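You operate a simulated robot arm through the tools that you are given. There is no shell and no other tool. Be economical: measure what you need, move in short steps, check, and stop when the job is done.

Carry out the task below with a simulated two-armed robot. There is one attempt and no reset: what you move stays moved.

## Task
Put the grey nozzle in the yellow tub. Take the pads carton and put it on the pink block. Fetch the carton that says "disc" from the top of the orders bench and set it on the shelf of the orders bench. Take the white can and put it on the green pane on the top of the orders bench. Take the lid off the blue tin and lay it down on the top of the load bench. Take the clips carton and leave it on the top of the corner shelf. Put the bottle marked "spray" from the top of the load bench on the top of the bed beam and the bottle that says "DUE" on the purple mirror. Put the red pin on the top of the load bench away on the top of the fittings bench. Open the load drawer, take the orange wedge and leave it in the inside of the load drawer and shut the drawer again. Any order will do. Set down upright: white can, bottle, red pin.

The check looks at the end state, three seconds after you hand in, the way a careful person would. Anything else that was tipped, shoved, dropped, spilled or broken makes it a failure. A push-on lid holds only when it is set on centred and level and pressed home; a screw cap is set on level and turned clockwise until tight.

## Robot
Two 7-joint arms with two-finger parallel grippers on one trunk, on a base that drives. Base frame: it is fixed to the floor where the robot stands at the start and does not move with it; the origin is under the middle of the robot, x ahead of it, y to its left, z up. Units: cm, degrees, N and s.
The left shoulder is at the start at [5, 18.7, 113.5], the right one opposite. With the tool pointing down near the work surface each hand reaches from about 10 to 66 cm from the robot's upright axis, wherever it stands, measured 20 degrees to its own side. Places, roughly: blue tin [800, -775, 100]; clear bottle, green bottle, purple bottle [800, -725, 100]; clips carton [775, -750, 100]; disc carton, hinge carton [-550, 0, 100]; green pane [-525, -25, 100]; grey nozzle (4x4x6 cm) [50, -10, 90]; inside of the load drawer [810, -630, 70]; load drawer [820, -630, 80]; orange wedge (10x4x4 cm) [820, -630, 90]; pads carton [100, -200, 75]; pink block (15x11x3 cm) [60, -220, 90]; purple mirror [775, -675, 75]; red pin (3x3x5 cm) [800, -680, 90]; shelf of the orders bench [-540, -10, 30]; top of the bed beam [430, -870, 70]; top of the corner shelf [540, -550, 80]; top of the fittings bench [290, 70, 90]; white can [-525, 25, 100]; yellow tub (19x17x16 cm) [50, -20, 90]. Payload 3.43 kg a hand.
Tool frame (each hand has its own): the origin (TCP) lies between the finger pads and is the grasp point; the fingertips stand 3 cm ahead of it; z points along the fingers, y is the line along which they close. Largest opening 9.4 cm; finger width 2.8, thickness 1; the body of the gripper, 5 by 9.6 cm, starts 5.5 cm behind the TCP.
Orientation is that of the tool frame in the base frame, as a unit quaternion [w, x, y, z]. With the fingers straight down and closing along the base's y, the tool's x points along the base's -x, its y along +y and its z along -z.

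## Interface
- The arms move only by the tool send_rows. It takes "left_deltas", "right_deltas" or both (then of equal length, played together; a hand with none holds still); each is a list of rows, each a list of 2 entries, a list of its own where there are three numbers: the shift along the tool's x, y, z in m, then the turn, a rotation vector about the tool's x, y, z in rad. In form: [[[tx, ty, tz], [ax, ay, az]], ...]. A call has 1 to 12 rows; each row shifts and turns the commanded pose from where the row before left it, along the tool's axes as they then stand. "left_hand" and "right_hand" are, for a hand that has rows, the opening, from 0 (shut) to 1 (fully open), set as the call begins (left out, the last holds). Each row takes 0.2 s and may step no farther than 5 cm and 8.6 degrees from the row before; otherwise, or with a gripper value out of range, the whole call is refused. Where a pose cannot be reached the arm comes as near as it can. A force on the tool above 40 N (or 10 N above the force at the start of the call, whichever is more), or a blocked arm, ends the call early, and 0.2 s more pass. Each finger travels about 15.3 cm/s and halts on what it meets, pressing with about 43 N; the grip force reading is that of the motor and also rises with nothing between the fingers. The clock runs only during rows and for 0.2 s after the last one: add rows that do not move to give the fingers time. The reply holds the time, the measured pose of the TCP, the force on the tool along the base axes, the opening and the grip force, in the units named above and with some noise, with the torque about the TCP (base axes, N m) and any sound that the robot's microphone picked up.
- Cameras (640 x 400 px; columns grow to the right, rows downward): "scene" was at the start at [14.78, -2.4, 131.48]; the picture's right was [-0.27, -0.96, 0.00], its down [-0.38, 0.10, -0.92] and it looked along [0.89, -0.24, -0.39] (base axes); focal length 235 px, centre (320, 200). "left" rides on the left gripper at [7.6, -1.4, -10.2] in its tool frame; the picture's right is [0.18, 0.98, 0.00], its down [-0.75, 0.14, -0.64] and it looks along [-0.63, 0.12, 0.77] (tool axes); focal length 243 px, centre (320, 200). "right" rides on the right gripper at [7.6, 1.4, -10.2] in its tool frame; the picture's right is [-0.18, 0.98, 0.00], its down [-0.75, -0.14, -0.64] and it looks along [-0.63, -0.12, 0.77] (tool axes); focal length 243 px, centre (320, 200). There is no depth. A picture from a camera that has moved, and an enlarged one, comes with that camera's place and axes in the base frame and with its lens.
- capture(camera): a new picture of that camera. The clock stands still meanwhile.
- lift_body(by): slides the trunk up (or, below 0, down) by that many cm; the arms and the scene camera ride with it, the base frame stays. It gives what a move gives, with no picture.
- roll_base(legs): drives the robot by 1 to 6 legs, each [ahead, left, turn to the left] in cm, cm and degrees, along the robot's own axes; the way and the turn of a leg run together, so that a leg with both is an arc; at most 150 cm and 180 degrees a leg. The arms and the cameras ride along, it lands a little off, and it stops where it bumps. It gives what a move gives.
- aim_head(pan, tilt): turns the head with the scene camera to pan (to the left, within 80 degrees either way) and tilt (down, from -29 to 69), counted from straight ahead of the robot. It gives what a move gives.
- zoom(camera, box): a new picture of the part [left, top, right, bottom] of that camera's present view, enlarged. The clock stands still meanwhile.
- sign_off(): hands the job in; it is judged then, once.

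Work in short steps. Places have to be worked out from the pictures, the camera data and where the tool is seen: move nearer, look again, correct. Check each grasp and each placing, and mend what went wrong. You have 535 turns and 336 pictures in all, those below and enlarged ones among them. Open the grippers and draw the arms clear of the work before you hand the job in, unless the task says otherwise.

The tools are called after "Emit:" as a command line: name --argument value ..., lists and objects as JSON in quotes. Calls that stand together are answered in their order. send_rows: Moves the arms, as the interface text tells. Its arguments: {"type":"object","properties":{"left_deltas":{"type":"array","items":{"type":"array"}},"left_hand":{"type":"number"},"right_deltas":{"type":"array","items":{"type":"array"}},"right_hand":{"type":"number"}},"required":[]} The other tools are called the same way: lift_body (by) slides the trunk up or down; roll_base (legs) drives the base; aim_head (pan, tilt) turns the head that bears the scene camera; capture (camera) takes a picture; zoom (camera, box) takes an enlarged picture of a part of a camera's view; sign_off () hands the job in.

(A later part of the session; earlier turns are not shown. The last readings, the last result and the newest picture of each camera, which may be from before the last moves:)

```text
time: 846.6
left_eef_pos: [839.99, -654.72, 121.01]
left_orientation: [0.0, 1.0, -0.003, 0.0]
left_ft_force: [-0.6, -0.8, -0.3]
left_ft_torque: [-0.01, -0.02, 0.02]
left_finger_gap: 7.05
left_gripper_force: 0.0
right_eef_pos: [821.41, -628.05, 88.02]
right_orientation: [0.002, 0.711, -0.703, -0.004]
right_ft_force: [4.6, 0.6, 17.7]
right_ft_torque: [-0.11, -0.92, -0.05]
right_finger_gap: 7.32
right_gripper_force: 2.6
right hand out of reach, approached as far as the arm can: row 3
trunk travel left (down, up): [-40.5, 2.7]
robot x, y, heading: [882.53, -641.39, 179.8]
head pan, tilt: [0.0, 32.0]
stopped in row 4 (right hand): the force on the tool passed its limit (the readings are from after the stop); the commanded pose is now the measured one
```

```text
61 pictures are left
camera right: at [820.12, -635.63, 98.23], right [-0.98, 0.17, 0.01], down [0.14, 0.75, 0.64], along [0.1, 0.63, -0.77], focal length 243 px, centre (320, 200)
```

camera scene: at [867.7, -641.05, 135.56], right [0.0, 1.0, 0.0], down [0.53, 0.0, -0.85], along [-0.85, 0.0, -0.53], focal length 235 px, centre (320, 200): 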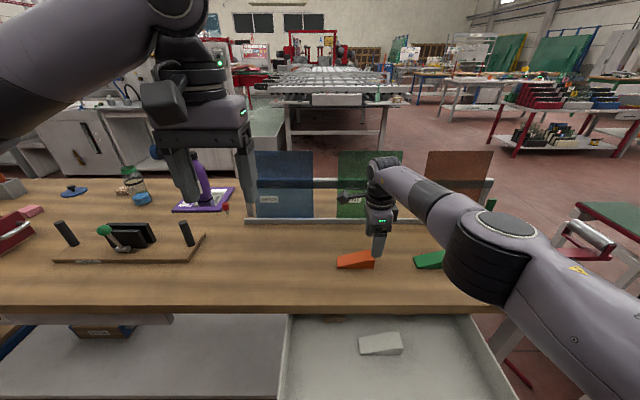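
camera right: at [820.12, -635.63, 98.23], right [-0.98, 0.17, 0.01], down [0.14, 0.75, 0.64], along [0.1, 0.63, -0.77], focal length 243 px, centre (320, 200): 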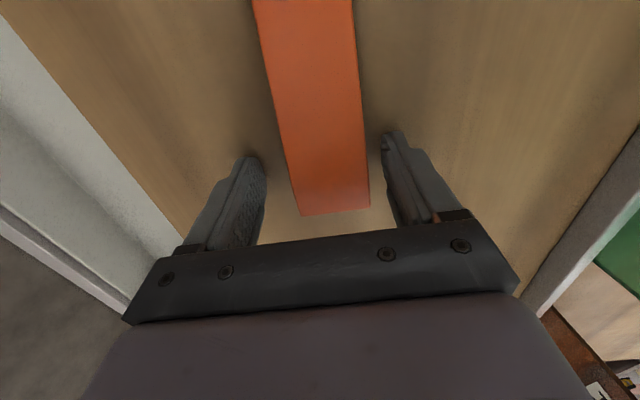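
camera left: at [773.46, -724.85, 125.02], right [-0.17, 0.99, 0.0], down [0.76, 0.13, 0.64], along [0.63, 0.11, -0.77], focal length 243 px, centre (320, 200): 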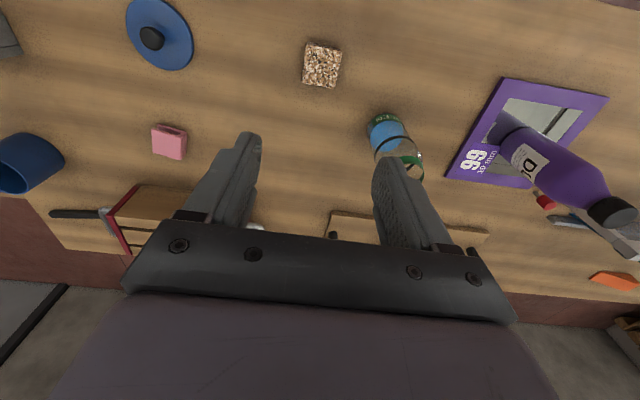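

The +x fingertip is touching the bench. Raise 6 mm and close on the wedge.

Emit:
send_rows --right_deltas '[[[0, 0, -0.006], [0, 0, 0]], [[0, 0, 0], [0, 0, 0]]]'

Emit:
send_rows --right_deltas '[[[0, 0, 0], [0, 0, 0]], [[0, 0, 0], [0, 0, 0]], [[0, 0, 0], [0, 0, 0]]]' --right_hand 0

Emit:
send_rows --right_deltas '[[[0, 0, -0.02], [0, 0, 0]], [[0, 0, -0.04], [0, 0, 0]], [[0, 0, -0.04], [0, 0, 0]], [[0, 0, 0], [0, 0, 0]]]'

Emit:
capture --camera "right"

```text
time: 847.2
left_eef_pos: [839.92, -654.66, 121.01]
left_orientation: [0.0, 1.0, -0.003, 0.001]
left_ft_force: [0.4, 0.3, -0.5]
left_ft_torque: [0.0, 0.02, -0.02]
left_finger_gap: 7.05
left_gripper_force: 0.0
right_eef_pos: [821.31, -627.97, 88.25]
right_orientation: [0.0, 0.711, -0.703, -0.003]
right_ft_force: [-0.9, 0.1, 0.6]
right_ft_torque: [0.02, -0.03, -0.01]
right_finger_gap: 7.05
right_gripper_force: 0.0
trunk travel left (down, up): [-40.5, 2.7]
robot x, y, heading: [882.42, -641.17, -180.1]
head pan, tilt: [0.0, 32.0]
```

```text
time: 848.0
left_eef_pos: [839.82, -654.6, 121.06]
left_orientation: [0.0, 1.0, -0.004, 0.001]
left_ft_force: [-0.7, 1.1, 0.7]
left_ft_torque: [-0.01, 0.01, -0.02]
left_finger_gap: 7.03
left_gripper_force: 0.0
right_eef_pos: [821.28, -627.95, 88.25]
right_orientation: [0.0, 0.711, -0.703, -0.003]
right_ft_force: [0.2, 0.0, 0.7]
right_ft_torque: [0.0, -0.01, -0.01]
right_finger_gap: 4.37
right_gripper_force: 43.4
trunk travel left (down, up): [-40.5, 2.7]
robot x, y, heading: [882.81, -641.23, -179.9]
head pan, tilt: [0.0, 32.0]
```

```text
time: 849.0
left_eef_pos: [839.89, -654.66, 120.93]
left_orientation: [0.001, 1.0, -0.003, 0.0]
left_ft_force: [-0.1, -1.3, -0.4]
left_ft_torque: [0.01, 0.0, -0.03]
left_finger_gap: 7.02
left_gripper_force: 0.0
right_eef_pos: [820.19, -628.24, 97.94]
right_orientation: [0.001, 0.711, -0.703, -0.003]
right_ft_force: [-0.4, 0.6, -1.0]
right_ft_torque: [0.03, 0.02, -0.01]
right_finger_gap: 4.37
right_gripper_force: 43.4
right hand out of reach, approached as far as the arm can: row 1, 2, 3
trunk travel left (down, up): [-40.5, 2.7]
robot x, y, heading: [882.73, -641.07, -180.2]
head pan, tilt: [0.0, 32.0]
```

```text
60 pictures are left
camera right: at [818.9, -635.83, 108.22], right [-0.98, 0.17, 0.01], down [0.14, 0.75, 0.64], along [0.11, 0.63, -0.77], focal length 243 px, centre (320, 200)
```

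right: 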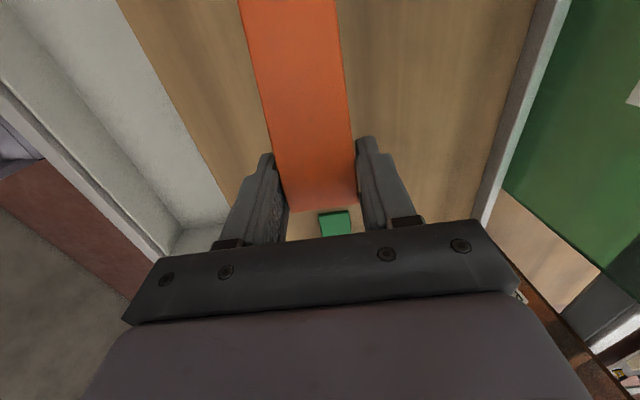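

Wedge is held. Back the base off 25 cm so it's over the open drawer, shift to a free spot (845, -638), and look.

Emit:
send_rows --right_deltas '[[[0, 0, -0.03], [0, 0, 0]], [[0, -0.01, -0.02], [0, 0, 0]], [[0, 0, 0], [0, 0, 0]]]'

Emit:
roll_base --legs '[[-25, 0, 0.2]]'

Emit:
send_rows --right_deltas '[[[0.035, 0, 0.02], [0, 0, 0]], [[0.035, 0, 0.02], [0, 0, 0]], [[0.03, 0, 0.02], [0, 0, 0]], [[0, 0, 0], [0, 0, 0]]]'

Emit:
capture --camera "scene"

Emit:
capture --camera "right"

```text
time: 849.8
left_eef_pos: [839.98, -654.63, 121.02]
left_orientation: [0.001, 1.0, -0.004, 0.001]
left_ft_force: [0.1, -0.2, -0.6]
left_ft_torque: [0.01, 0.01, -0.01]
left_finger_gap: 7.04
left_gripper_force: 0.0
right_eef_pos: [820.31, -628.25, 102.1]
right_orientation: [0.0, 0.71, -0.704, -0.003]
right_ft_force: [-0.2, 0.9, -1.0]
right_ft_torque: [0.03, 0.0, 0.0]
right_finger_gap: 4.35
right_gripper_force: 42.8
right hand out of reach, approached as far as the arm can: row 2
trunk travel left (down, up): [-40.5, 2.7]
robot x, y, heading: [882.62, -641.19, -180.2]
head pan, tilt: [0.0, 32.0]
```

```text
time: 851.6
left_eef_pos: [864.85, -654.73, 121.06]
left_orientation: [0.001, 1.0, -0.002, 0.0]
left_ft_force: [0.2, -0.1, 0.7]
left_ft_torque: [0.01, 0.02, 0.0]
left_finger_gap: 7.07
left_gripper_force: 0.1
right_eef_pos: [845.02, -628.35, 102.11]
right_orientation: [0.001, 0.713, -0.701, -0.004]
right_ft_force: [1.3, -0.3, -1.3]
right_ft_torque: [0.0, 0.06, 0.0]
right_finger_gap: 4.36
right_gripper_force: 43.3
trunk travel left (down, up): [-40.5, 2.7]
robot x, y, heading: [906.96, -641.19, -180.1]
head pan, tilt: [0.0, 32.0]
```

```text
time: 852.6
left_eef_pos: [864.66, -654.7, 120.98]
left_orientation: [0.0, 1.0, -0.002, 0.001]
left_ft_force: [-0.1, -0.4, -0.8]
left_ft_torque: [-0.01, -0.03, 0.02]
left_finger_gap: 7.06
left_gripper_force: 0.1
right_eef_pos: [847.56, -636.96, 96.74]
right_orientation: [0.0, 0.712, -0.702, -0.002]
right_ft_force: [0.3, 0.8, -0.4]
right_ft_torque: [0.03, 0.01, -0.01]
right_finger_gap: 4.34
right_gripper_force: 43.4
right hand out of reach, approached as far as the arm can: row 1, 2, 3
trunk travel left (down, up): [-40.5, 2.7]
robot x, y, heading: [907.59, -641.06, -180.0]
head pan, tilt: [0.0, 32.0]
```

```text
59 pictures are left
camera scene: at [892.57, -641.06, 135.58], right [0.0, 1.0, 0.0], down [0.53, 0.0, -0.85], along [-0.85, 0.0, -0.53], focal length 235 px, centre (320, 200)
```

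scene: 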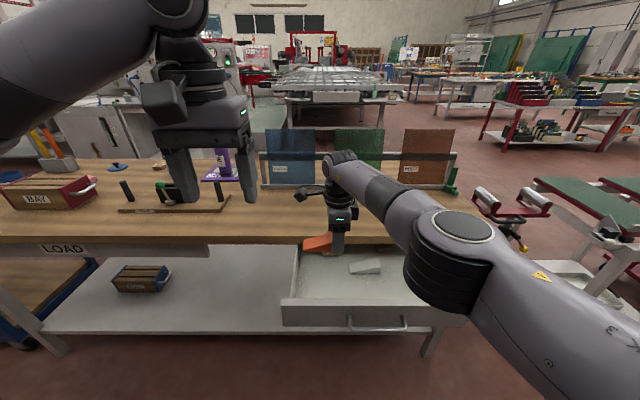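

```text
58 pictures are left
camera right: at [846.26, -644.61, 106.92], right [-0.99, 0.17, 0.01], down [0.13, 0.75, 0.64], along [0.11, 0.64, -0.77], focal length 243 px, centre (320, 200)
```

right: 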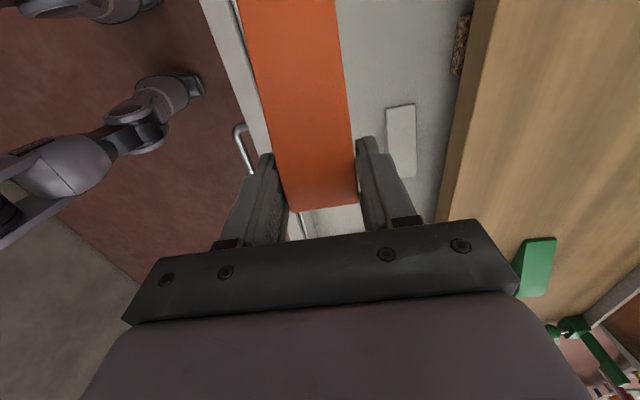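

Clear spot below. Lower the wedge into the drawer.

Emit:
send_rows --right_deltas '[[[0, 0.01, 0.03], [0, 0, 0]], [[0, 0, 0.04], [0, 0, 0]], [[0, 0, 0.04], [0, 0, 0]], [[0, 0, 0.03], [0, 0, 0]], [[0, 0, 0.01], [0, 0, 0]], [[0, 0, 0], [0, 0, 0]]]'

Emit:
capture --camera "right"

```text
time: 854.2
left_eef_pos: [864.65, -654.64, 120.98]
left_orientation: [0.0, 1.0, -0.001, 0.001]
left_ft_force: [-0.2, 0.6, 0.3]
left_ft_torque: [-0.02, 0.06, 0.01]
left_finger_gap: 7.06
left_gripper_force: 0.1
right_eef_pos: [849.31, -636.63, 84.92]
right_orientation: [-0.001, -0.694, 0.72, 0.01]
right_ft_force: [0.1, -0.6, -1.1]
right_ft_torque: [0.03, -0.01, 0.02]
right_finger_gap: 4.34
right_gripper_force: 43.2
right hand out of reach, approached as far as the arm can: row 1, 2, 3, 4, 5
trunk travel left (down, up): [-40.5, 2.7]
robot x, y, heading: [906.95, -640.93, -179.9]
head pan, tilt: [0.0, 32.0]
stopped in row 6 (right hand): the arm was blocked; the commanded pose is now the measured one
```

```text
57 pictures are left
camera right: at [847.75, -644.29, 95.12], right [-0.98, 0.22, 0.02], down [0.18, 0.74, 0.65], along [0.13, 0.64, -0.76], focal length 243 px, centre (320, 200)
```

right: 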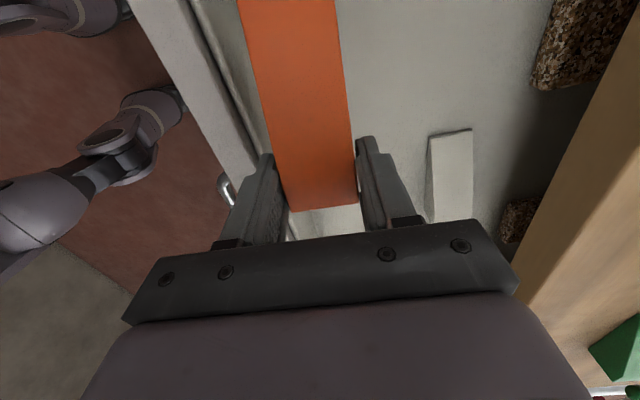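

The arm is at its limit here; raise slightly, shift the base 11 cm left while moving the hand back right, then continue.

Emit:
send_rows --right_deltas '[[[0, 0, -0.04], [0, 0, 0]], [[-0.03, 0, -0.01], [0, 0, 0]], [[-0.03, 0, 0], [0, 0, 0]], [[-0.04, 0.005, 0], [0, 0, 0]], [[0, 0, 0], [0, 0, 0]]]'

Emit:
roll_base --legs '[[0, 11, 0]]'

Emit:
capture --camera "right"

```text
time: 855.5
left_eef_pos: [864.74, -654.83, 120.92]
left_orientation: [0.0, 1.0, -0.002, 0.002]
left_ft_force: [0.2, -0.1, -0.3]
left_ft_torque: [0.01, 0.0, 0.0]
left_finger_gap: 7.02
left_gripper_force: 0.0
right_eef_pos: [849.35, -627.28, 89.94]
right_orientation: [-0.001, -0.696, 0.718, 0.009]
right_ft_force: [0.3, 0.5, -1.3]
right_ft_torque: [0.04, -0.03, 0.03]
right_finger_gap: 4.36
right_gripper_force: 42.6
right hand out of reach, approached as far as the arm can: row 1
trunk travel left (down, up): [-40.5, 2.7]
robot x, y, heading: [907.33, -640.94, -180.1]
head pan, tilt: [0.0, 32.0]
```

```text
time: 856.6
left_eef_pos: [864.74, -665.77, 120.98]
left_orientation: [0.0, 1.0, -0.002, 0.001]
left_ft_force: [0.4, -0.8, -0.1]
left_ft_torque: [0.02, 0.01, 0.02]
left_finger_gap: 7.02
left_gripper_force: 0.0
right_eef_pos: [849.23, -638.15, 89.88]
right_orientation: [-0.002, -0.697, 0.717, 0.01]
right_ft_force: [-0.3, -0.1, -0.1]
right_ft_torque: [0.04, 0.02, 0.03]
right_finger_gap: 4.37
right_gripper_force: 43.0
trunk travel left (down, up): [-40.5, 2.7]
robot x, y, heading: [907.13, -651.96, -179.7]
head pan, tilt: [0.0, 32.0]
```

```text
56 pictures are left
camera right: at [847.79, -645.86, 100.02], right [-0.98, 0.21, 0.02], down [0.17, 0.74, 0.65], along [0.12, 0.64, -0.76], focal length 243 px, centre (320, 200)
```

right: 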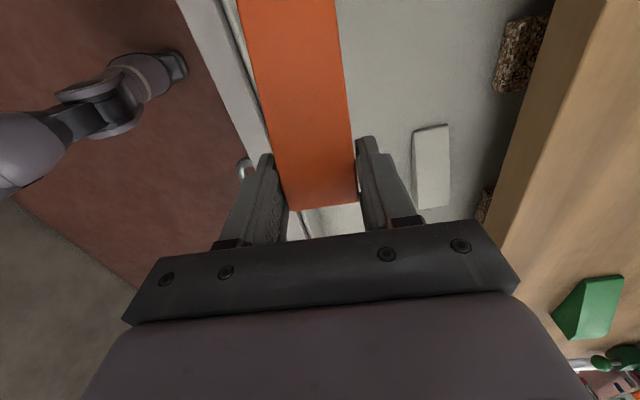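

Emit:
send_rows --right_deltas '[[[0, 0.02, 0.02], [0, 0, 0]], [[0, 0, 0.03], [0, 0, 0]], [[0, 0, 0.03], [0, 0, 0]], [[0, 0, 0.01], [0, 0, 0]], [[0, 0, 0], [0, 0, 0]]]'

Emit:
capture --camera "right"

```text
time: 857.8
left_eef_pos: [864.77, -665.7, 121.0]
left_orientation: [0.001, 1.0, -0.002, 0.0]
left_ft_force: [0.8, 0.2, 0.2]
left_ft_torque: [-0.03, -0.02, 0.02]
left_finger_gap: 7.03
left_gripper_force: 0.0
right_eef_pos: [847.79, -637.96, 80.96]
right_orientation: [-0.002, -0.697, 0.717, 0.011]
right_ft_force: [0.0, -0.6, -0.6]
right_ft_torque: [0.05, -0.02, 0.03]
right_finger_gap: 4.34
right_gripper_force: 43.4
right hand out of reach, approached as far as the arm can: row 3, 4
trunk travel left (down, up): [-40.5, 2.7]
robot x, y, heading: [907.06, -651.8, -179.7]
head pan, tilt: [0.0, 32.0]
```

```text
55 pictures are left
camera right: at [846.24, -645.67, 91.07], right [-0.98, 0.21, 0.02], down [0.17, 0.74, 0.65], along [0.12, 0.64, -0.76], focal length 243 px, centre (320, 200)
```

right: 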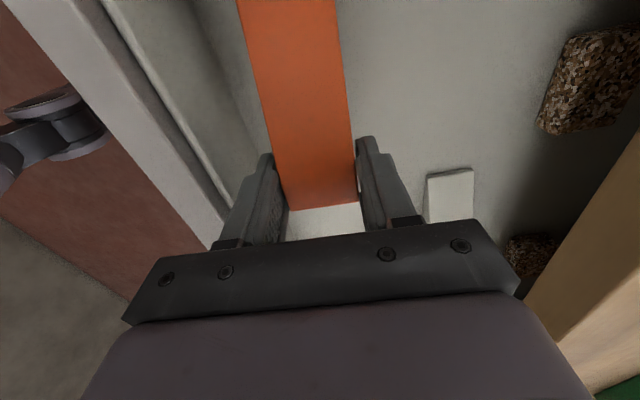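

Almost at the drawer floor; use the trunk for the last bit (small steps), watching the force.

Emit:
lift_body --by -1

Emit:
lift_body --by -0.6

Emit:
lift_body --by -0.5

```text
time: 858.4
left_eef_pos: [864.71, -665.7, 119.93]
left_orientation: [0.001, 1.0, -0.002, 0.002]
left_ft_force: [-0.6, 0.0, 0.1]
left_ft_torque: [0.04, 0.0, 0.02]
left_finger_gap: 7.08
left_gripper_force: 0.1
right_eef_pos: [847.75, -637.89, 79.87]
right_orientation: [-0.003, -0.697, 0.717, 0.01]
right_ft_force: [1.0, -0.9, -0.8]
right_ft_torque: [0.02, 0.02, 0.01]
right_finger_gap: 4.36
right_gripper_force: 43.0
trunk travel left (down, up): [-39.5, 3.7]
robot x, y, heading: [907.72, -652.15, -179.8]
head pan, tilt: [0.0, 32.0]
```

```text
time: 859.0
left_eef_pos: [864.72, -665.69, 119.3]
left_orientation: [0.001, 1.0, -0.002, 0.001]
left_ft_force: [-0.4, 0.4, 0.1]
left_ft_torque: [-0.02, 0.01, -0.02]
left_finger_gap: 7.04
left_gripper_force: 0.0
right_eef_pos: [847.74, -637.93, 79.32]
right_orientation: [-0.002, -0.696, 0.718, 0.01]
right_ft_force: [0.4, 0.3, -1.1]
right_ft_torque: [0.02, -0.01, 0.01]
right_finger_gap: 4.35
right_gripper_force: 43.2
trunk travel left (down, up): [-38.9, 4.3]
robot x, y, heading: [907.43, -652.03, -179.7]
head pan, tilt: [0.0, 32.0]
```

```text
time: 859.5
left_eef_pos: [864.76, -665.67, 118.94]
left_orientation: [0.002, 1.0, -0.002, 0.001]
left_ft_force: [-0.2, -0.2, 0.0]
left_ft_torque: [-0.01, -0.02, 0.02]
left_finger_gap: 7.07
left_gripper_force: 0.1
right_eef_pos: [847.64, -638.04, 78.85]
right_orientation: [-0.002, -0.696, 0.718, 0.01]
right_ft_force: [0.2, 0.1, -0.4]
right_ft_torque: [0.0, -0.02, -0.02]
right_finger_gap: 4.34
right_gripper_force: 42.6
trunk travel left (down, up): [-38.4, 4.8]
robot x, y, heading: [907.57, -651.86, -179.6]
head pan, tilt: [0.0, 32.0]
```

Emit:
lift_body --by -0.5

Emit:
lift_body --by -0.5

Emit:
zoom --camera "scene" --box '[260, 180, 460, 340]'

```text
time: 860.0
left_eef_pos: [864.79, -665.57, 118.35]
left_orientation: [0.001, 1.0, -0.002, 0.001]
left_ft_force: [-0.4, 0.0, -0.3]
left_ft_torque: [-0.01, 0.0, 0.01]
left_finger_gap: 7.03
left_gripper_force: 0.1
right_eef_pos: [847.7, -637.97, 78.38]
right_orientation: [-0.001, -0.697, 0.717, 0.011]
right_ft_force: [0.0, 0.0, -0.1]
right_ft_torque: [0.01, 0.02, -0.02]
right_finger_gap: 4.37
right_gripper_force: 43.4
trunk travel left (down, up): [-37.9, 5.3]
robot x, y, heading: [907.28, -652.08, -179.7]
head pan, tilt: [0.0, 32.0]
```

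```text
time: 860.6
left_eef_pos: [864.71, -665.68, 117.86]
left_orientation: [0.0, 1.0, -0.001, 0.001]
left_ft_force: [0.9, -0.5, -0.5]
left_ft_torque: [-0.03, 0.01, 0.01]
left_finger_gap: 7.06
left_gripper_force: 0.0
right_eef_pos: [847.68, -638.03, 77.91]
right_orientation: [-0.001, -0.696, 0.718, 0.011]
right_ft_force: [0.0, 0.0, -0.8]
right_ft_torque: [0.07, -0.04, 0.0]
right_finger_gap: 4.36
right_gripper_force: 42.3
trunk travel left (down, up): [-37.4, 5.8]
robot x, y, heading: [907.56, -651.92, -179.9]
head pan, tilt: [0.0, 32.0]
```

```text
2.50 times, centred on (360, 260) of scene
camera zoom: at [892.61, -651.95, 132.48], right [0.0, 1.0, 0.0], down [0.53, 0.0, -0.85], along [-0.85, 0.0, -0.53], focal length 588 px, centre (220, 50)
```

zoom: 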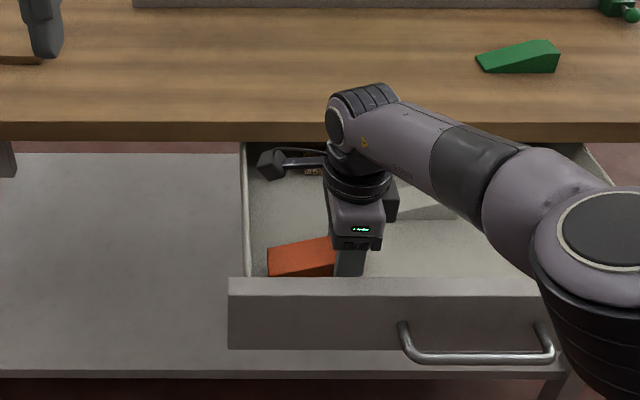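

Emit:
lift_body --by -0.5

Emit:
lift_body --by -0.4

```text
time: 861.1
left_eef_pos: [864.64, -665.62, 117.47]
left_orientation: [0.001, 1.0, -0.003, 0.002]
left_ft_force: [0.3, -0.5, -0.3]
left_ft_torque: [-0.01, -0.01, -0.02]
left_finger_gap: 7.03
left_gripper_force: 0.2
right_eef_pos: [847.74, -637.98, 77.28]
right_orientation: [-0.002, -0.696, 0.718, 0.011]
right_ft_force: [0.0, 0.0, -0.7]
right_ft_torque: [0.03, -0.01, 0.0]
right_finger_gap: 4.36
right_gripper_force: 42.9
trunk travel left (down, up): [-36.9, 6.3]
robot x, y, heading: [907.49, -651.99, -179.8]
head pan, tilt: [0.0, 32.0]
```

```text
time: 861.7
left_eef_pos: [864.65, -665.64, 116.9]
left_orientation: [0.002, 1.0, -0.001, 0.001]
left_ft_force: [-0.3, -0.1, 0.6]
left_ft_torque: [0.01, 0.01, -0.02]
left_finger_gap: 7.05
left_gripper_force: 0.1
right_eef_pos: [847.7, -638.0, 76.93]
right_orientation: [-0.002, -0.696, 0.718, 0.011]
right_ft_force: [0.2, 0.9, -1.8]
right_ft_torque: [0.01, 0.0, 0.0]
right_finger_gap: 4.35
right_gripper_force: 42.9
trunk travel left (down, up): [-36.5, 6.7]
robot x, y, heading: [907.4, -651.72, -179.8]
head pan, tilt: [0.0, 32.0]
```

Emit:
lift_body --by -0.6

Emit:
lift_body --by -0.5

Emit:
lift_body --by -0.5

```text
time: 862.2
left_eef_pos: [864.81, -665.65, 116.28]
left_orientation: [0.001, 1.0, -0.002, 0.0]
left_ft_force: [-0.1, -0.6, 0.5]
left_ft_torque: [-0.03, 0.03, 0.0]
left_finger_gap: 7.05
left_gripper_force: 0.0
right_eef_pos: [847.68, -637.95, 76.45]
right_orientation: [-0.003, -0.697, 0.717, 0.011]
right_ft_force: [-1.2, 0.4, 4.5]
right_ft_torque: [-0.39, -0.09, -0.08]
right_finger_gap: 4.35
right_gripper_force: 43.4
trunk travel left (down, up): [-35.9, 7.3]
robot x, y, heading: [907.18, -652.44, -179.7]
head pan, tilt: [0.0, 32.0]
```

```text
time: 862.8
left_eef_pos: [864.9, -665.77, 115.93]
left_orientation: [0.0, 1.0, -0.001, 0.0]
left_ft_force: [0.4, 0.0, 0.5]
left_ft_torque: [0.0, -0.02, -0.01]
left_finger_gap: 7.05
left_gripper_force: 0.1
right_eef_pos: [847.57, -637.9, 76.29]
right_orientation: [-0.005, -0.695, 0.718, 0.013]
right_ft_force: [-0.9, 1.8, 25.1]
right_ft_torque: [-0.75, -0.14, -0.05]
right_finger_gap: 4.35
right_gripper_force: 42.8
trunk travel left (down, up): [-35.4, 7.8]
robot x, y, heading: [907.51, -651.97, -180.1]
head pan, tilt: [0.0, 32.0]
```

```text
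time: 863.2
left_eef_pos: [864.92, -665.64, 115.34]
left_orientation: [0.0, 1.0, -0.001, 0.001]
left_ft_force: [0.2, -0.4, -0.8]
left_ft_torque: [0.01, -0.03, 0.02]
left_finger_gap: 7.04
left_gripper_force: 0.2
right_eef_pos: [847.19, -637.97, 76.29]
right_orientation: [-0.007, -0.696, 0.718, 0.017]
right_ft_force: [-1.3, -0.1, 14.2]
right_ft_torque: [0.08, -0.36, 0.05]
right_finger_gap: 4.36
right_gripper_force: 42.8
trunk travel left (down, up): [-34.9, 8.2]
robot x, y, heading: [907.29, -651.82, -179.7]
head pan, tilt: [0.0, 32.0]
stopped: the force on the tool passed its limit (the readings are from after the stop); the commanded pose is now the measured one
```

The wedge rests on the drawer floor. Ease up, open, and rise.

Emit:
lift_body --by 0.5

Emit:
send_rows --right_deltas '[[[0, 0, 0], [0, 0, 0]], [[0, 0, 0], [0, 0, 0]], [[0, 0, -0.03], [0, 0, 0]], [[0, 0, -0.04], [0, 0, 0]], [[0, 0, -0.04], [0, 0, 0]], [[0, 0, -0.04], [0, 0, 0]], [[0, 0, -0.04], [0, 0, 0]], [[0, 0, -0.04], [0, 0, 0]]]' --right_hand 0.6

Emit:
capture --camera "scene"

```text
time: 863.8
left_eef_pos: [864.81, -665.76, 115.74]
left_orientation: [0.001, 1.0, -0.002, 0.001]
left_ft_force: [-0.4, -1.2, -0.1]
left_ft_torque: [-0.02, -0.03, 0.01]
left_finger_gap: 7.04
left_gripper_force: 0.1
right_eef_pos: [847.45, -637.89, 76.35]
right_orientation: [-0.004, -0.696, 0.718, 0.013]
right_ft_force: [-0.2, 0.2, -1.1]
right_ft_torque: [-0.01, 0.0, 0.01]
right_finger_gap: 4.39
right_gripper_force: 42.8
trunk travel left (down, up): [-35.4, 7.7]
robot x, y, heading: [907.42, -651.78, -179.6]
head pan, tilt: [0.0, 32.0]
```

```text
time: 865.6
left_eef_pos: [864.78, -665.62, 115.89]
left_orientation: [0.0, 1.0, -0.001, 0.001]
left_ft_force: [-0.6, -0.3, 0.2]
left_ft_torque: [0.0, 0.02, 0.01]
left_finger_gap: 7.06
left_gripper_force: 0.0
right_eef_pos: [847.73, -638.48, 99.62]
right_orientation: [-0.005, -0.696, 0.718, 0.014]
right_ft_force: [0.0, 0.5, 1.0]
right_ft_torque: [-0.02, -0.01, -0.02]
right_finger_gap: 5.64
right_gripper_force: 0.1
trunk travel left (down, up): [-35.4, 7.7]
robot x, y, heading: [907.24, -652.05, -179.6]
head pan, tilt: [0.0, 32.0]
```

```text
53 pictures are left
camera scene: at [892.64, -651.97, 130.52], right [0.0, 1.0, 0.0], down [0.53, 0.0, -0.85], along [-0.85, 0.0, -0.53], focal length 235 px, centre (320, 200)
```

scene: 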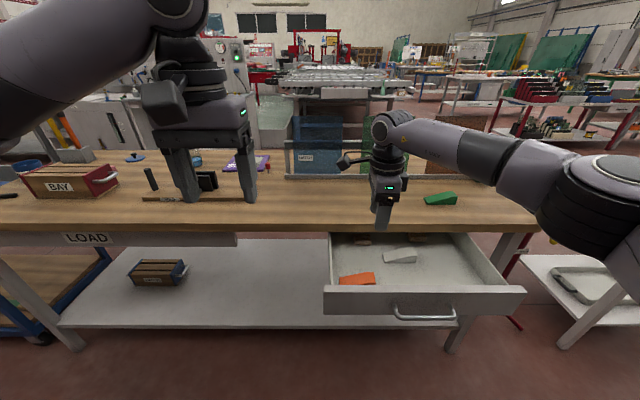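

The orange wedge lies in the drawer. To close it, I'll un-roll the right hand, close its fingers, bring it in front of the handle and push with the base.

Emit:
roll_base --legs '[[-24, 0, -0.4], [0, -12, 0]]'

Emit:
send_rows --right_deltas '[[[0, 0, 0], [0, 0, -0.1428]], [[0, 0, 0], [0, 0, -0.1428]], [[0, 0, 0], [0, 0, -0.1428]], [[0, 0, 0], [0, 0, -0.1428]], [[0, 0, 0], [0, 0, -0.1428]], [[0, 0, 0], [0, 0, -0.1428]], [[0, 0, 0], [0, 0, -0.1428]], [[0, 0, 0], [0, 0, -0.1428]], [[0, 0, 0], [0, 0, -0.1428]], [[0, 0, 0], [0, 0, -0.1428]], [[0, 0, 0], [0, 0, -0.1428]]]' --right_hand 0

Emit:
lift_body --by -22.5

Emit:
capture --camera "scene"

```text
time: 868.2
left_eef_pos: [888.37, -653.35, 115.94]
left_orientation: [0.001, 1.0, -0.005, 0.001]
left_ft_force: [-0.2, 0.1, 0.4]
left_ft_torque: [-0.01, 0.01, 0.0]
left_finger_gap: 7.06
left_gripper_force: 0.1
right_eef_pos: [871.56, -625.93, 99.57]
right_orientation: [-0.005, -0.693, 0.721, 0.013]
right_ft_force: [0.6, 0.5, 0.5]
right_ft_torque: [0.01, -0.01, 0.0]
right_finger_gap: 5.64
right_gripper_force: 0.0
trunk travel left (down, up): [-35.4, 7.7]
robot x, y, heading: [931.19, -639.88, 179.8]
head pan, tilt: [0.0, 32.0]
```

```text
time: 870.6
left_eef_pos: [888.21, -653.36, 115.95]
left_orientation: [0.001, 1.0, -0.005, 0.0]
left_ft_force: [-0.3, 0.2, -0.6]
left_ft_torque: [-0.01, 0.0, -0.02]
left_finger_gap: 7.03
left_gripper_force: 0.1
right_eef_pos: [871.51, -626.1, 99.37]
right_orientation: [-0.006, 1.0, -0.017, -0.013]
right_ft_force: [-0.5, 0.5, 0.4]
right_ft_torque: [0.02, 0.01, -0.02]
right_finger_gap: 0.0
right_gripper_force: 33.4
trunk travel left (down, up): [-35.4, 7.7]
robot x, y, heading: [930.68, -639.53, 179.6]
head pan, tilt: [0.0, 32.0]
```

```text
time: 873.0
left_eef_pos: [888.32, -653.45, 93.53]
left_orientation: [0.0, 1.0, -0.005, 0.001]
left_ft_force: [-0.6, 0.6, -0.4]
left_ft_torque: [0.0, -0.01, 0.0]
left_finger_gap: 7.07
left_gripper_force: 0.0
right_eef_pos: [871.57, -626.06, 76.96]
right_orientation: [-0.007, 1.0, -0.019, -0.013]
right_ft_force: [-0.4, 0.2, -0.1]
right_ft_torque: [-0.03, 0.02, 0.01]
right_finger_gap: 0.02
right_gripper_force: 32.4
trunk travel left (down, up): [-12.9, 30.2]
robot x, y, heading: [930.6, -639.82, 180.1]
head pan, tilt: [0.0, 32.0]
```

```text
52 pictures are left
camera scene: at [916.25, -639.85, 108.03], right [0.0, 1.0, 0.0], down [0.53, 0.0, -0.85], along [-0.85, 0.0, -0.53], focal length 235 px, centre (320, 200)
```

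scene: 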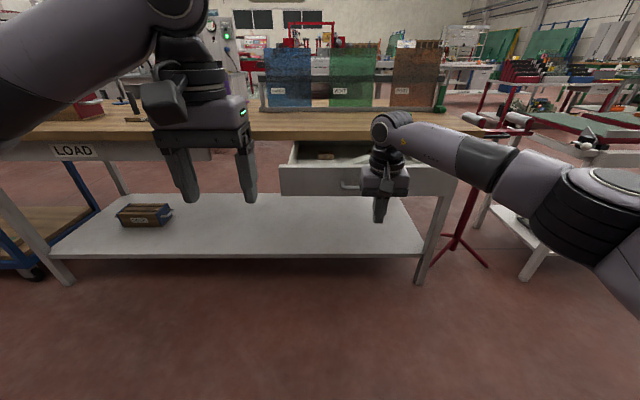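

Emit:
roll_base --legs '[[28, 0, 0]]'

Emit:
roll_base --legs '[[5, 0, 0]]'

Emit:
capture --camera "scene"

```text
time: 874.9
left_eef_pos: [859.95, -653.26, 93.39]
left_orientation: [0.001, 1.0, -0.005, 0.001]
left_ft_force: [0.0, 0.7, 0.0]
left_ft_torque: [0.01, 0.01, -0.01]
left_finger_gap: 7.06
left_gripper_force: 0.1
right_eef_pos: [843.22, -626.06, 76.99]
right_orientation: [-0.006, 1.0, -0.019, -0.013]
right_ft_force: [-0.4, 0.6, -0.6]
right_ft_torque: [0.01, 0.03, -0.01]
right_finger_gap: 0.05
right_gripper_force: 32.6
trunk travel left (down, up): [-12.9, 30.2]
robot x, y, heading: [903.17, -639.98, 179.6]
head pan, tilt: [0.0, 32.0]
```

```text
time: 876.0
left_eef_pos: [854.71, -653.02, 93.34]
left_orientation: [0.001, 1.0, -0.006, 0.001]
left_ft_force: [-0.5, 0.2, -0.7]
left_ft_torque: [-0.03, -0.02, 0.02]
left_finger_gap: 7.04
left_gripper_force: 0.1
right_eef_pos: [838.24, -625.86, 76.91]
right_orientation: [-0.009, 1.0, -0.016, -0.005]
right_ft_force: [3.2, 0.8, 0.7]
right_ft_torque: [-0.04, 0.24, 0.01]
right_finger_gap: 0.0
right_gripper_force: 33.2
trunk travel left (down, up): [-12.9, 30.2]
robot x, y, heading: [897.44, -639.66, 179.1]
head pan, tilt: [0.0, 32.0]
stopped in leg 1: the robot was blocked; the commanded pose is now the measured one
```

```text
51 pictures are left
camera scene: at [882.66, -639.66, 108.03], right [0.01, 1.0, 0.0], down [0.53, 0.0, -0.85], along [-0.85, 0.01, -0.53], focal length 235 px, centre (320, 200)
```

scene: 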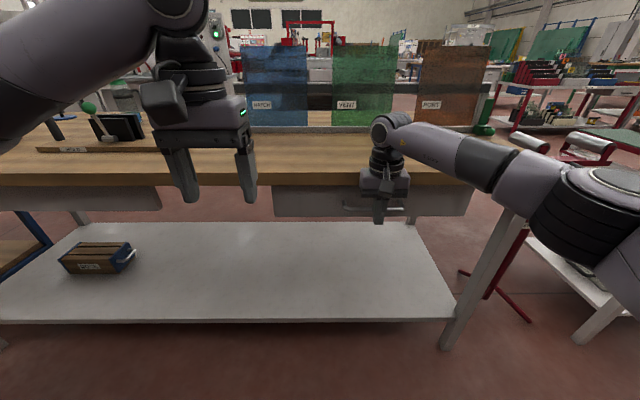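

The drawer is shut. Now the red pin at about (797, -675): it's also reachable from this side. Back off, raise the trunk, shift to line up the right hand with it.

Emit:
roll_base --legs '[[-12, 0, 0.7]]'

Emit:
lift_body --by 28

Emit:
send_rows --right_deltas '[[[0, 0, -0.04], [0, 0, 0]], [[0, 0, -0.04], [0, 0, 0]], [[0, 0, -0.04], [0, 0, 0]], [[0, 0, 0], [0, 0, 0]]]' --right_hand 0.65

Emit:
roll_base --legs '[[0, 48, 0], [37, 0, 0]]'

Emit:
aim_head --pan -8 --tilt 36

Emit:
capture --camera "scene"

Emit:
capture --camera "right"

```text
time: 877.3
left_eef_pos: [866.71, -653.45, 93.45]
left_orientation: [0.001, 1.0, 0.0, 0.002]
left_ft_force: [1.1, -0.2, -0.2]
left_ft_torque: [0.04, -0.01, -0.01]
left_finger_gap: 7.05
left_gripper_force: 0.1
right_eef_pos: [850.16, -626.47, 76.73]
right_orientation: [-0.009, 1.0, -0.012, -0.006]
right_ft_force: [-0.1, -0.9, 0.8]
right_ft_torque: [0.01, 0.0, 0.03]
right_finger_gap: 0.0
right_gripper_force: 33.1
trunk travel left (down, up): [-12.9, 30.2]
robot x, y, heading: [909.04, -639.75, -179.7]
head pan, tilt: [0.0, 32.0]
```

```text
time: 880.1
left_eef_pos: [866.74, -653.63, 121.42]
left_orientation: [0.0, 1.0, -0.001, 0.002]
left_ft_force: [-0.5, -0.8, 0.1]
left_ft_torque: [0.02, 0.01, 0.01]
left_finger_gap: 7.03
left_gripper_force: 0.1
right_eef_pos: [850.04, -626.5, 104.81]
right_orientation: [-0.009, 1.0, -0.011, -0.007]
right_ft_force: [0.2, -0.3, 0.8]
right_ft_torque: [-0.01, -0.01, -0.01]
right_finger_gap: 0.01
right_gripper_force: 33.1
trunk travel left (down, up): [-40.9, 2.2]
robot x, y, heading: [909.69, -639.56, -179.7]
head pan, tilt: [0.0, 32.0]
```

```text
time: 881.1
left_eef_pos: [866.73, -653.45, 121.35]
left_orientation: [0.001, 1.0, 0.0, 0.002]
left_ft_force: [0.3, -0.3, -0.2]
left_ft_torque: [-0.02, -0.01, 0.02]
left_finger_gap: 7.04
left_gripper_force: 0.1
right_eef_pos: [850.14, -626.61, 116.76]
right_orientation: [-0.007, 1.0, -0.012, -0.006]
right_ft_force: [-0.1, 0.9, 0.0]
right_ft_torque: [-0.01, 0.01, -0.01]
right_finger_gap: 6.14
right_gripper_force: 0.1
trunk travel left (down, up): [-40.9, 2.2]
robot x, y, heading: [909.5, -639.84, -179.6]
head pan, tilt: [0.0, 32.0]
```

```text
time: 885.9
left_eef_pos: [829.44, -700.6, 121.34]
left_orientation: [0.0, 1.0, -0.01, 0.002]
left_ft_force: [0.7, -0.3, -0.1]
left_ft_torque: [-0.03, 0.03, 0.0]
left_finger_gap: 7.08
left_gripper_force: 0.1
right_eef_pos: [813.62, -673.36, 116.85]
right_orientation: [-0.009, 1.0, -0.022, -0.006]
right_ft_force: [-0.4, -0.4, 0.8]
right_ft_torque: [-0.03, 0.02, 0.0]
right_finger_gap: 6.1
right_gripper_force: 0.0
trunk travel left (down, up): [-40.9, 2.2]
robot x, y, heading: [872.6, -687.71, 179.0]
head pan, tilt: [0.0, 32.0]
```

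```text
time: 886.6
left_eef_pos: [829.75, -700.64, 121.39]
left_orientation: [0.001, 1.0, -0.011, 0.001]
left_ft_force: [0.1, -0.2, -0.8]
left_ft_torque: [0.0, -0.04, -0.01]
left_finger_gap: 7.07
left_gripper_force: 0.0
right_eef_pos: [813.63, -673.44, 116.77]
right_orientation: [-0.009, 1.0, -0.021, -0.005]
right_ft_force: [0.0, -0.7, -0.4]
right_ft_torque: [-0.01, 0.0, -0.03]
right_finger_gap: 6.13
right_gripper_force: 0.1
trunk travel left (down, up): [-40.9, 2.2]
robot x, y, heading: [872.29, -687.85, 179.1]
head pan, tilt: [-8.0, 36.0]
```

```text
50 pictures are left
camera scene: at [858.07, -686.19, 135.41], right [0.15, 0.99, 0.0], down [0.58, -0.09, -0.81], along [-0.8, 0.12, -0.59], focal length 235 px, centre (320, 200)
```

scene: 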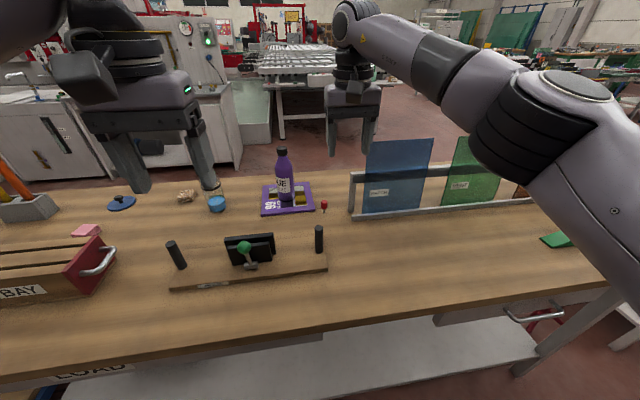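

```text
49 pictures are left
camera right: at [821.27, -675.26, 126.88], right [-0.23, -0.97, -0.01], down [-0.74, 0.16, 0.65], along [-0.63, 0.16, -0.76], focal length 243 px, centre (320, 200)
```

right: 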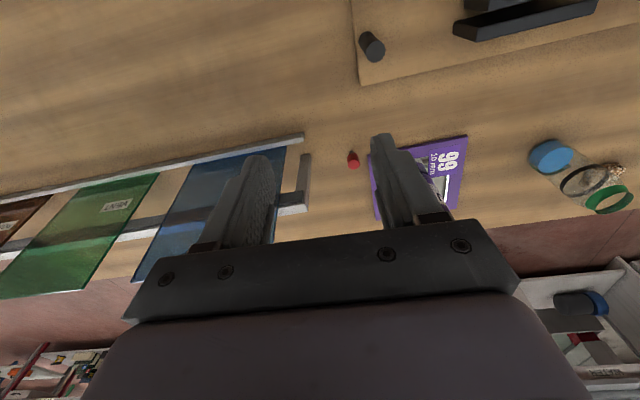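

Pin at (797.1, -675.2). Move the base 8.5 cm closer, then go over the pin with a 15° forward pitch.

Emit:
roll_base --legs '[[8.5, 0, 0.9]]'

Emit:
send_rows --right_deltas '[[[0, 0, 0.02], [0, -0.13, 0]], [[-0.02, 0, 0.02], [0, -0.13, 0]], [[-0.025, 0.01, 0.02], [0, 0, 0]], [[-0.025, 0.01, 0.02], [0, 0, 0]], [[0, 0, 0.02], [0, 0, 0]], [[0, 0, 0], [0, 0, 0]]]' --right_hand 0.5

Emit:
capture --camera "right"

```text
time: 887.7
left_eef_pos: [821.26, -700.99, 121.44]
left_orientation: [0.0, 1.0, -0.003, 0.002]
left_ft_force: [0.2, 1.1, 0.5]
left_ft_torque: [-0.01, 0.01, -0.02]
left_finger_gap: 7.06
left_gripper_force: 0.0
right_eef_pos: [804.71, -674.05, 116.78]
right_orientation: [-0.009, 1.0, -0.014, -0.006]
right_ft_force: [-1.0, 0.3, 0.1]
right_ft_torque: [0.02, -0.03, 0.03]
right_finger_gap: 6.12
right_gripper_force: 0.1
trunk travel left (down, up): [-40.9, 2.2]
robot x, y, heading: [863.87, -687.49, 180.0]
head pan, tilt: [-8.0, 36.0]
```

```text
time: 889.1
left_eef_pos: [821.41, -701.2, 121.28]
left_orientation: [0.001, 1.0, -0.004, 0.0]
left_ft_force: [0.8, -0.4, 0.9]
left_ft_torque: [-0.02, 0.02, -0.02]
left_finger_gap: 7.05
left_gripper_force: 0.1
right_eef_pos: [797.36, -675.6, 108.57]
right_orientation: [-0.011, 0.99, -0.013, -0.137]
right_ft_force: [0.0, -0.9, 0.9]
right_ft_torque: [0.02, -0.01, 0.01]
right_finger_gap: 4.7
right_gripper_force: 0.0
right hand out of reach, approached as far as the arm can: row 4
trunk travel left (down, up): [-40.9, 2.2]
robot x, y, heading: [863.77, -687.7, 180.0]
head pan, tilt: [-8.0, 36.0]
```

```text
48 pictures are left
camera right: at [807.4, -677.39, 116.2], right [-0.21, -0.98, 0.03], down [-0.55, 0.14, 0.82], along [-0.81, 0.15, -0.57], focal length 243 px, centre (320, 200)
```

right: 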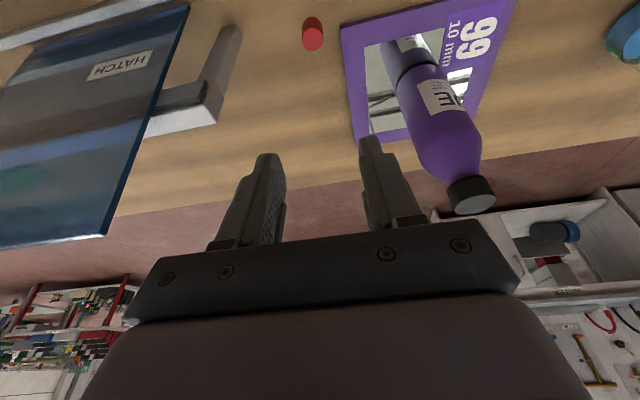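

Aligned within 0.5 cm. Descend to the pin's head.

Emit:
send_rows --right_deltas '[[[0.006, -0.003, 0.0385], [0, 0, 0]], [[0.0108, 0, 0.0385], [0, 0, 0]], [[0.0108, 0, 0.0385], [0, 0, 0]], [[0.0081, 0, 0.029], [0, 0, 0]], [[0, 0, 0], [0, 0, 0]]]'

Emit:
capture --camera "right"

```text
time: 890.3
left_eef_pos: [821.37, -701.01, 121.45]
left_orientation: [0.001, 1.0, -0.004, 0.001]
left_ft_force: [0.2, -0.1, 0.0]
left_ft_torque: [-0.01, 0.0, 0.02]
left_finger_gap: 7.05
left_gripper_force: 0.1
right_eef_pos: [797.06, -674.61, 93.34]
right_orientation: [-0.01, 0.991, -0.014, -0.136]
right_ft_force: [-0.6, -0.2, -0.7]
right_ft_torque: [0.03, 0.0, 0.02]
right_finger_gap: 4.68
right_gripper_force: 0.0
right hand out of reach, approached as far as the arm can: row 4
trunk travel left (down, up): [-40.9, 2.2]
robot x, y, heading: [863.95, -687.41, 179.8]
head pan, tilt: [-8.0, 36.0]
```

```text
47 pictures are left
camera right: at [807.26, -676.4, 101.01], right [-0.21, -0.98, 0.03], down [-0.55, 0.14, 0.82], along [-0.81, 0.15, -0.57], focal length 243 px, centre (320, 200)
```

right: 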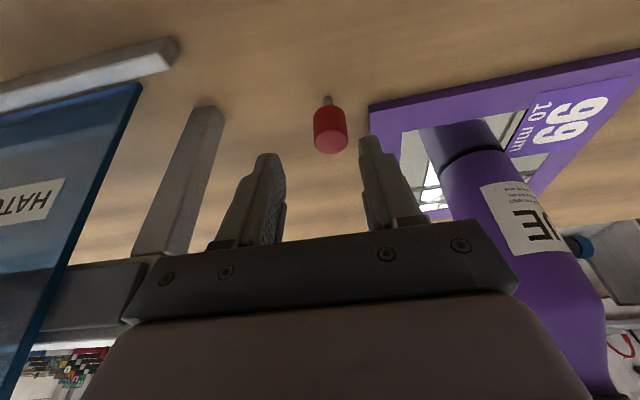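

Emit:
send_rows --right_deltas '[[[0.003, 0.006, 0.016], [0, 0, 0]], [[0.0043, 0, 0.016], [0, 0, 0]], [[0.004, 0, 0.015], [0, 0, 0]], [[0, 0, 0], [0, 0, 0]]]'

Emit:
capture --camera "right"

```text
time: 891.3
left_eef_pos: [821.41, -701.11, 121.39]
left_orientation: [0.001, 1.0, -0.003, 0.001]
left_ft_force: [0.6, -1.0, 0.3]
left_ft_torque: [0.01, 0.04, 0.02]
left_finger_gap: 7.05
left_gripper_force: 0.1
right_eef_pos: [798.11, -674.83, 88.2]
right_orientation: [-0.011, 0.991, -0.013, -0.136]
right_ft_force: [0.0, -0.1, 2.8]
right_ft_torque: [-0.08, 0.02, 0.02]
right_finger_gap: 4.71
right_gripper_force: 0.2
right hand out of reach, approached as far as the arm can: row 1, 2, 3
trunk travel left (down, up): [-40.9, 2.2]
robot x, y, heading: [863.88, -687.37, 180.2]
head pan, tilt: [-8.0, 36.0]
```

```text
46 pictures are left
camera right: at [808.28, -676.71, 96.03], right [-0.21, -0.98, 0.03], down [-0.55, 0.14, 0.82], along [-0.81, 0.15, -0.56], focal length 243 px, centre (320, 200)
```

right: 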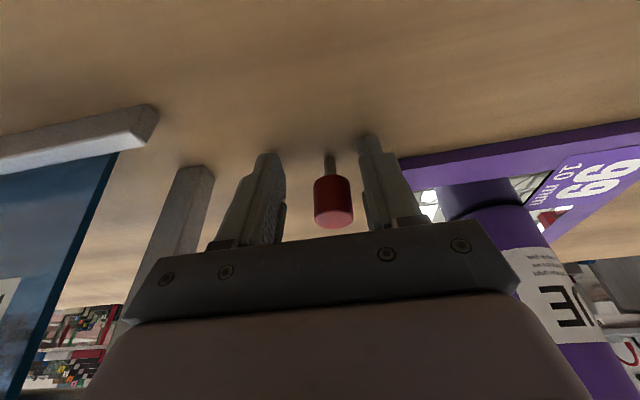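

Emit:
send_rows --right_deltas '[[[-0.001, 0.005, -0.004], [0, 0, 0]], [[0, 0, 0], [0, 0, 0]]]'

Emit:
send_rows --right_deltas '[[[0, 0, 0], [0, 0, 0]], [[0, 0, 0], [0, 0, 0]], [[0, 0, 0], [0, 0, 0]]]' --right_hand 0

Emit:
send_rows --right_deltas '[[[-0.0054, 0, -0.0193], [0, 0, 0]], [[-0.0108, 0, -0.0385], [0, 0, 0]], [[-0.0108, 0, -0.0385], [0, 0, 0]], [[-0.0108, 0, -0.0385], [0, 0, 0]], [[0, 0, -0.04], [0, 0, 0]], [[0, 0, -0.04], [0, 0, 0]], [[0.02, 0, -0.03], [0, 0, 0]], [[0.03, 0, -0.02], [0, 0, 0]]]'

Emit:
capture --camera "right"

```text
time: 891.9
left_eef_pos: [821.35, -701.05, 121.39]
left_orientation: [0.001, 1.0, -0.004, 0.001]
left_ft_force: [0.0, 1.1, -0.8]
left_ft_torque: [-0.01, -0.03, -0.03]
left_finger_gap: 7.06
left_gripper_force: 0.0
right_eef_pos: [798.26, -675.2, 88.7]
right_orientation: [-0.011, 0.991, -0.014, -0.135]
right_ft_force: [0.1, 0.1, 0.4]
right_ft_torque: [0.0, 0.01, 0.01]
right_finger_gap: 4.7
right_gripper_force: 0.1
trunk travel left (down, up): [-40.9, 2.2]
robot x, y, heading: [864.23, -687.35, 180.0]
head pan, tilt: [-8.0, 36.0]
```

```text
time: 892.7
left_eef_pos: [821.23, -701.05, 121.46]
left_orientation: [0.001, 1.0, -0.004, 0.001]
left_ft_force: [0.2, 0.7, -0.2]
left_ft_torque: [0.03, 0.01, -0.01]
left_finger_gap: 7.04
left_gripper_force: 0.0
right_eef_pos: [798.27, -675.22, 88.64]
right_orientation: [-0.01, 0.991, -0.013, -0.135]
right_ft_force: [0.3, 0.1, -0.2]
right_ft_torque: [-0.02, -0.02, 0.02]
right_finger_gap: 2.13
right_gripper_force: 43.0
trunk travel left (down, up): [-40.9, 2.2]
robot x, y, heading: [863.96, -687.58, 180.1]
head pan, tilt: [-8.0, 36.0]
```

```text
time: 894.5
left_eef_pos: [821.36, -700.96, 121.47]
left_orientation: [0.0, 1.0, -0.005, 0.001]
left_ft_force: [0.2, 0.3, -0.2]
left_ft_torque: [0.0, 0.03, 0.04]
left_finger_gap: 7.05
left_gripper_force: 0.1
right_eef_pos: [806.54, -676.14, 113.83]
right_orientation: [-0.01, 0.991, -0.014, -0.136]
right_ft_force: [0.3, -0.2, 0.1]
right_ft_torque: [0.0, 0.02, -0.01]
right_finger_gap: 2.12
right_gripper_force: 42.8
trunk travel left (down, up): [-40.9, 2.2]
robot x, y, heading: [863.96, -687.58, 179.9]
head pan, tilt: [-8.0, 36.0]
```

```text
45 pictures are left
camera right: at [816.7, -677.94, 121.63], right [-0.21, -0.98, 0.03], down [-0.55, 0.14, 0.82], along [-0.81, 0.15, -0.57], focal length 243 px, centre (320, 200)
```

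right: 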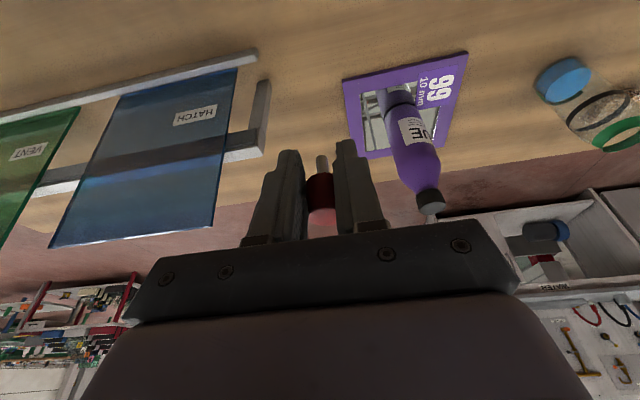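

Pin is held upright. Now drive to the fittings bench: back out, south around the bench end, then west and north along known aisles.

Emit:
roll_base --legs '[[-51, 0, 0], [0, 140, 0], [0, 135, 0], [115, 0, 0], [110, 0, 0]]'

Emit:
aim_head --pan -30 --tilt 15

Emit:
capture --camera "scene"

```text
time: 921.3
left_eef_pos: [639.01, -975.44, 121.38]
left_orientation: [0.0, 1.0, -0.009, 0.002]
left_ft_force: [-0.1, -0.3, 1.1]
left_ft_torque: [0.0, 0.01, -0.03]
left_finger_gap: 7.05
left_gripper_force: 0.1
right_eef_pos: [624.66, -950.14, 113.8]
right_orientation: [-0.011, 0.991, -0.018, -0.135]
right_ft_force: [-0.3, -0.4, -0.3]
right_ft_torque: [0.0, 0.02, -0.03]
right_finger_gap: 1.93
right_gripper_force: 43.0
trunk travel left (down, up): [-40.9, 2.2]
robot x, y, heading: [681.83, -962.09, 179.5]
head pan, tilt: [-8.0, 36.0]
```

```text
time: 922.1
left_eef_pos: [639.02, -975.29, 121.38]
left_orientation: [0.0, 1.0, -0.009, 0.0]
left_ft_force: [0.1, -1.0, 0.3]
left_ft_torque: [-0.01, -0.03, -0.03]
left_finger_gap: 7.05
left_gripper_force: 0.1
right_eef_pos: [624.52, -950.26, 113.83]
right_orientation: [-0.011, 0.991, -0.018, -0.136]
right_ft_force: [-0.1, 0.2, -0.8]
right_ft_torque: [0.0, -0.03, 0.05]
right_finger_gap: 1.93
right_gripper_force: 43.2
trunk travel left (down, up): [-40.9, 2.2]
robot x, y, heading: [682.06, -962.07, 179.2]
head pan, tilt: [-30.0, 15.0]
```

```text
44 pictures are left
camera scene: at [667.99, -957.35, 138.75], right [0.51, 0.86, 0.0], down [0.22, -0.13, -0.97], along [-0.83, 0.49, -0.26], focal length 235 px, centre (320, 200)
```

scene: 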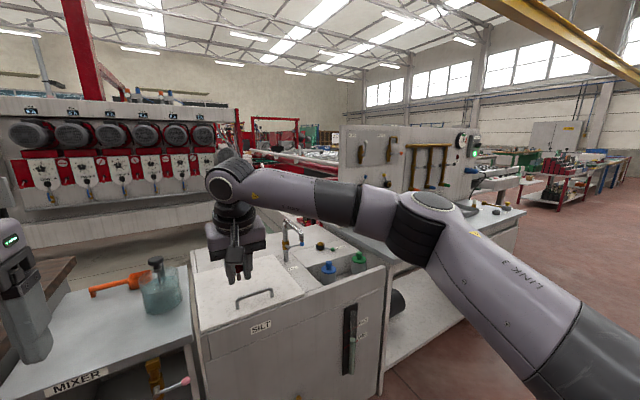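

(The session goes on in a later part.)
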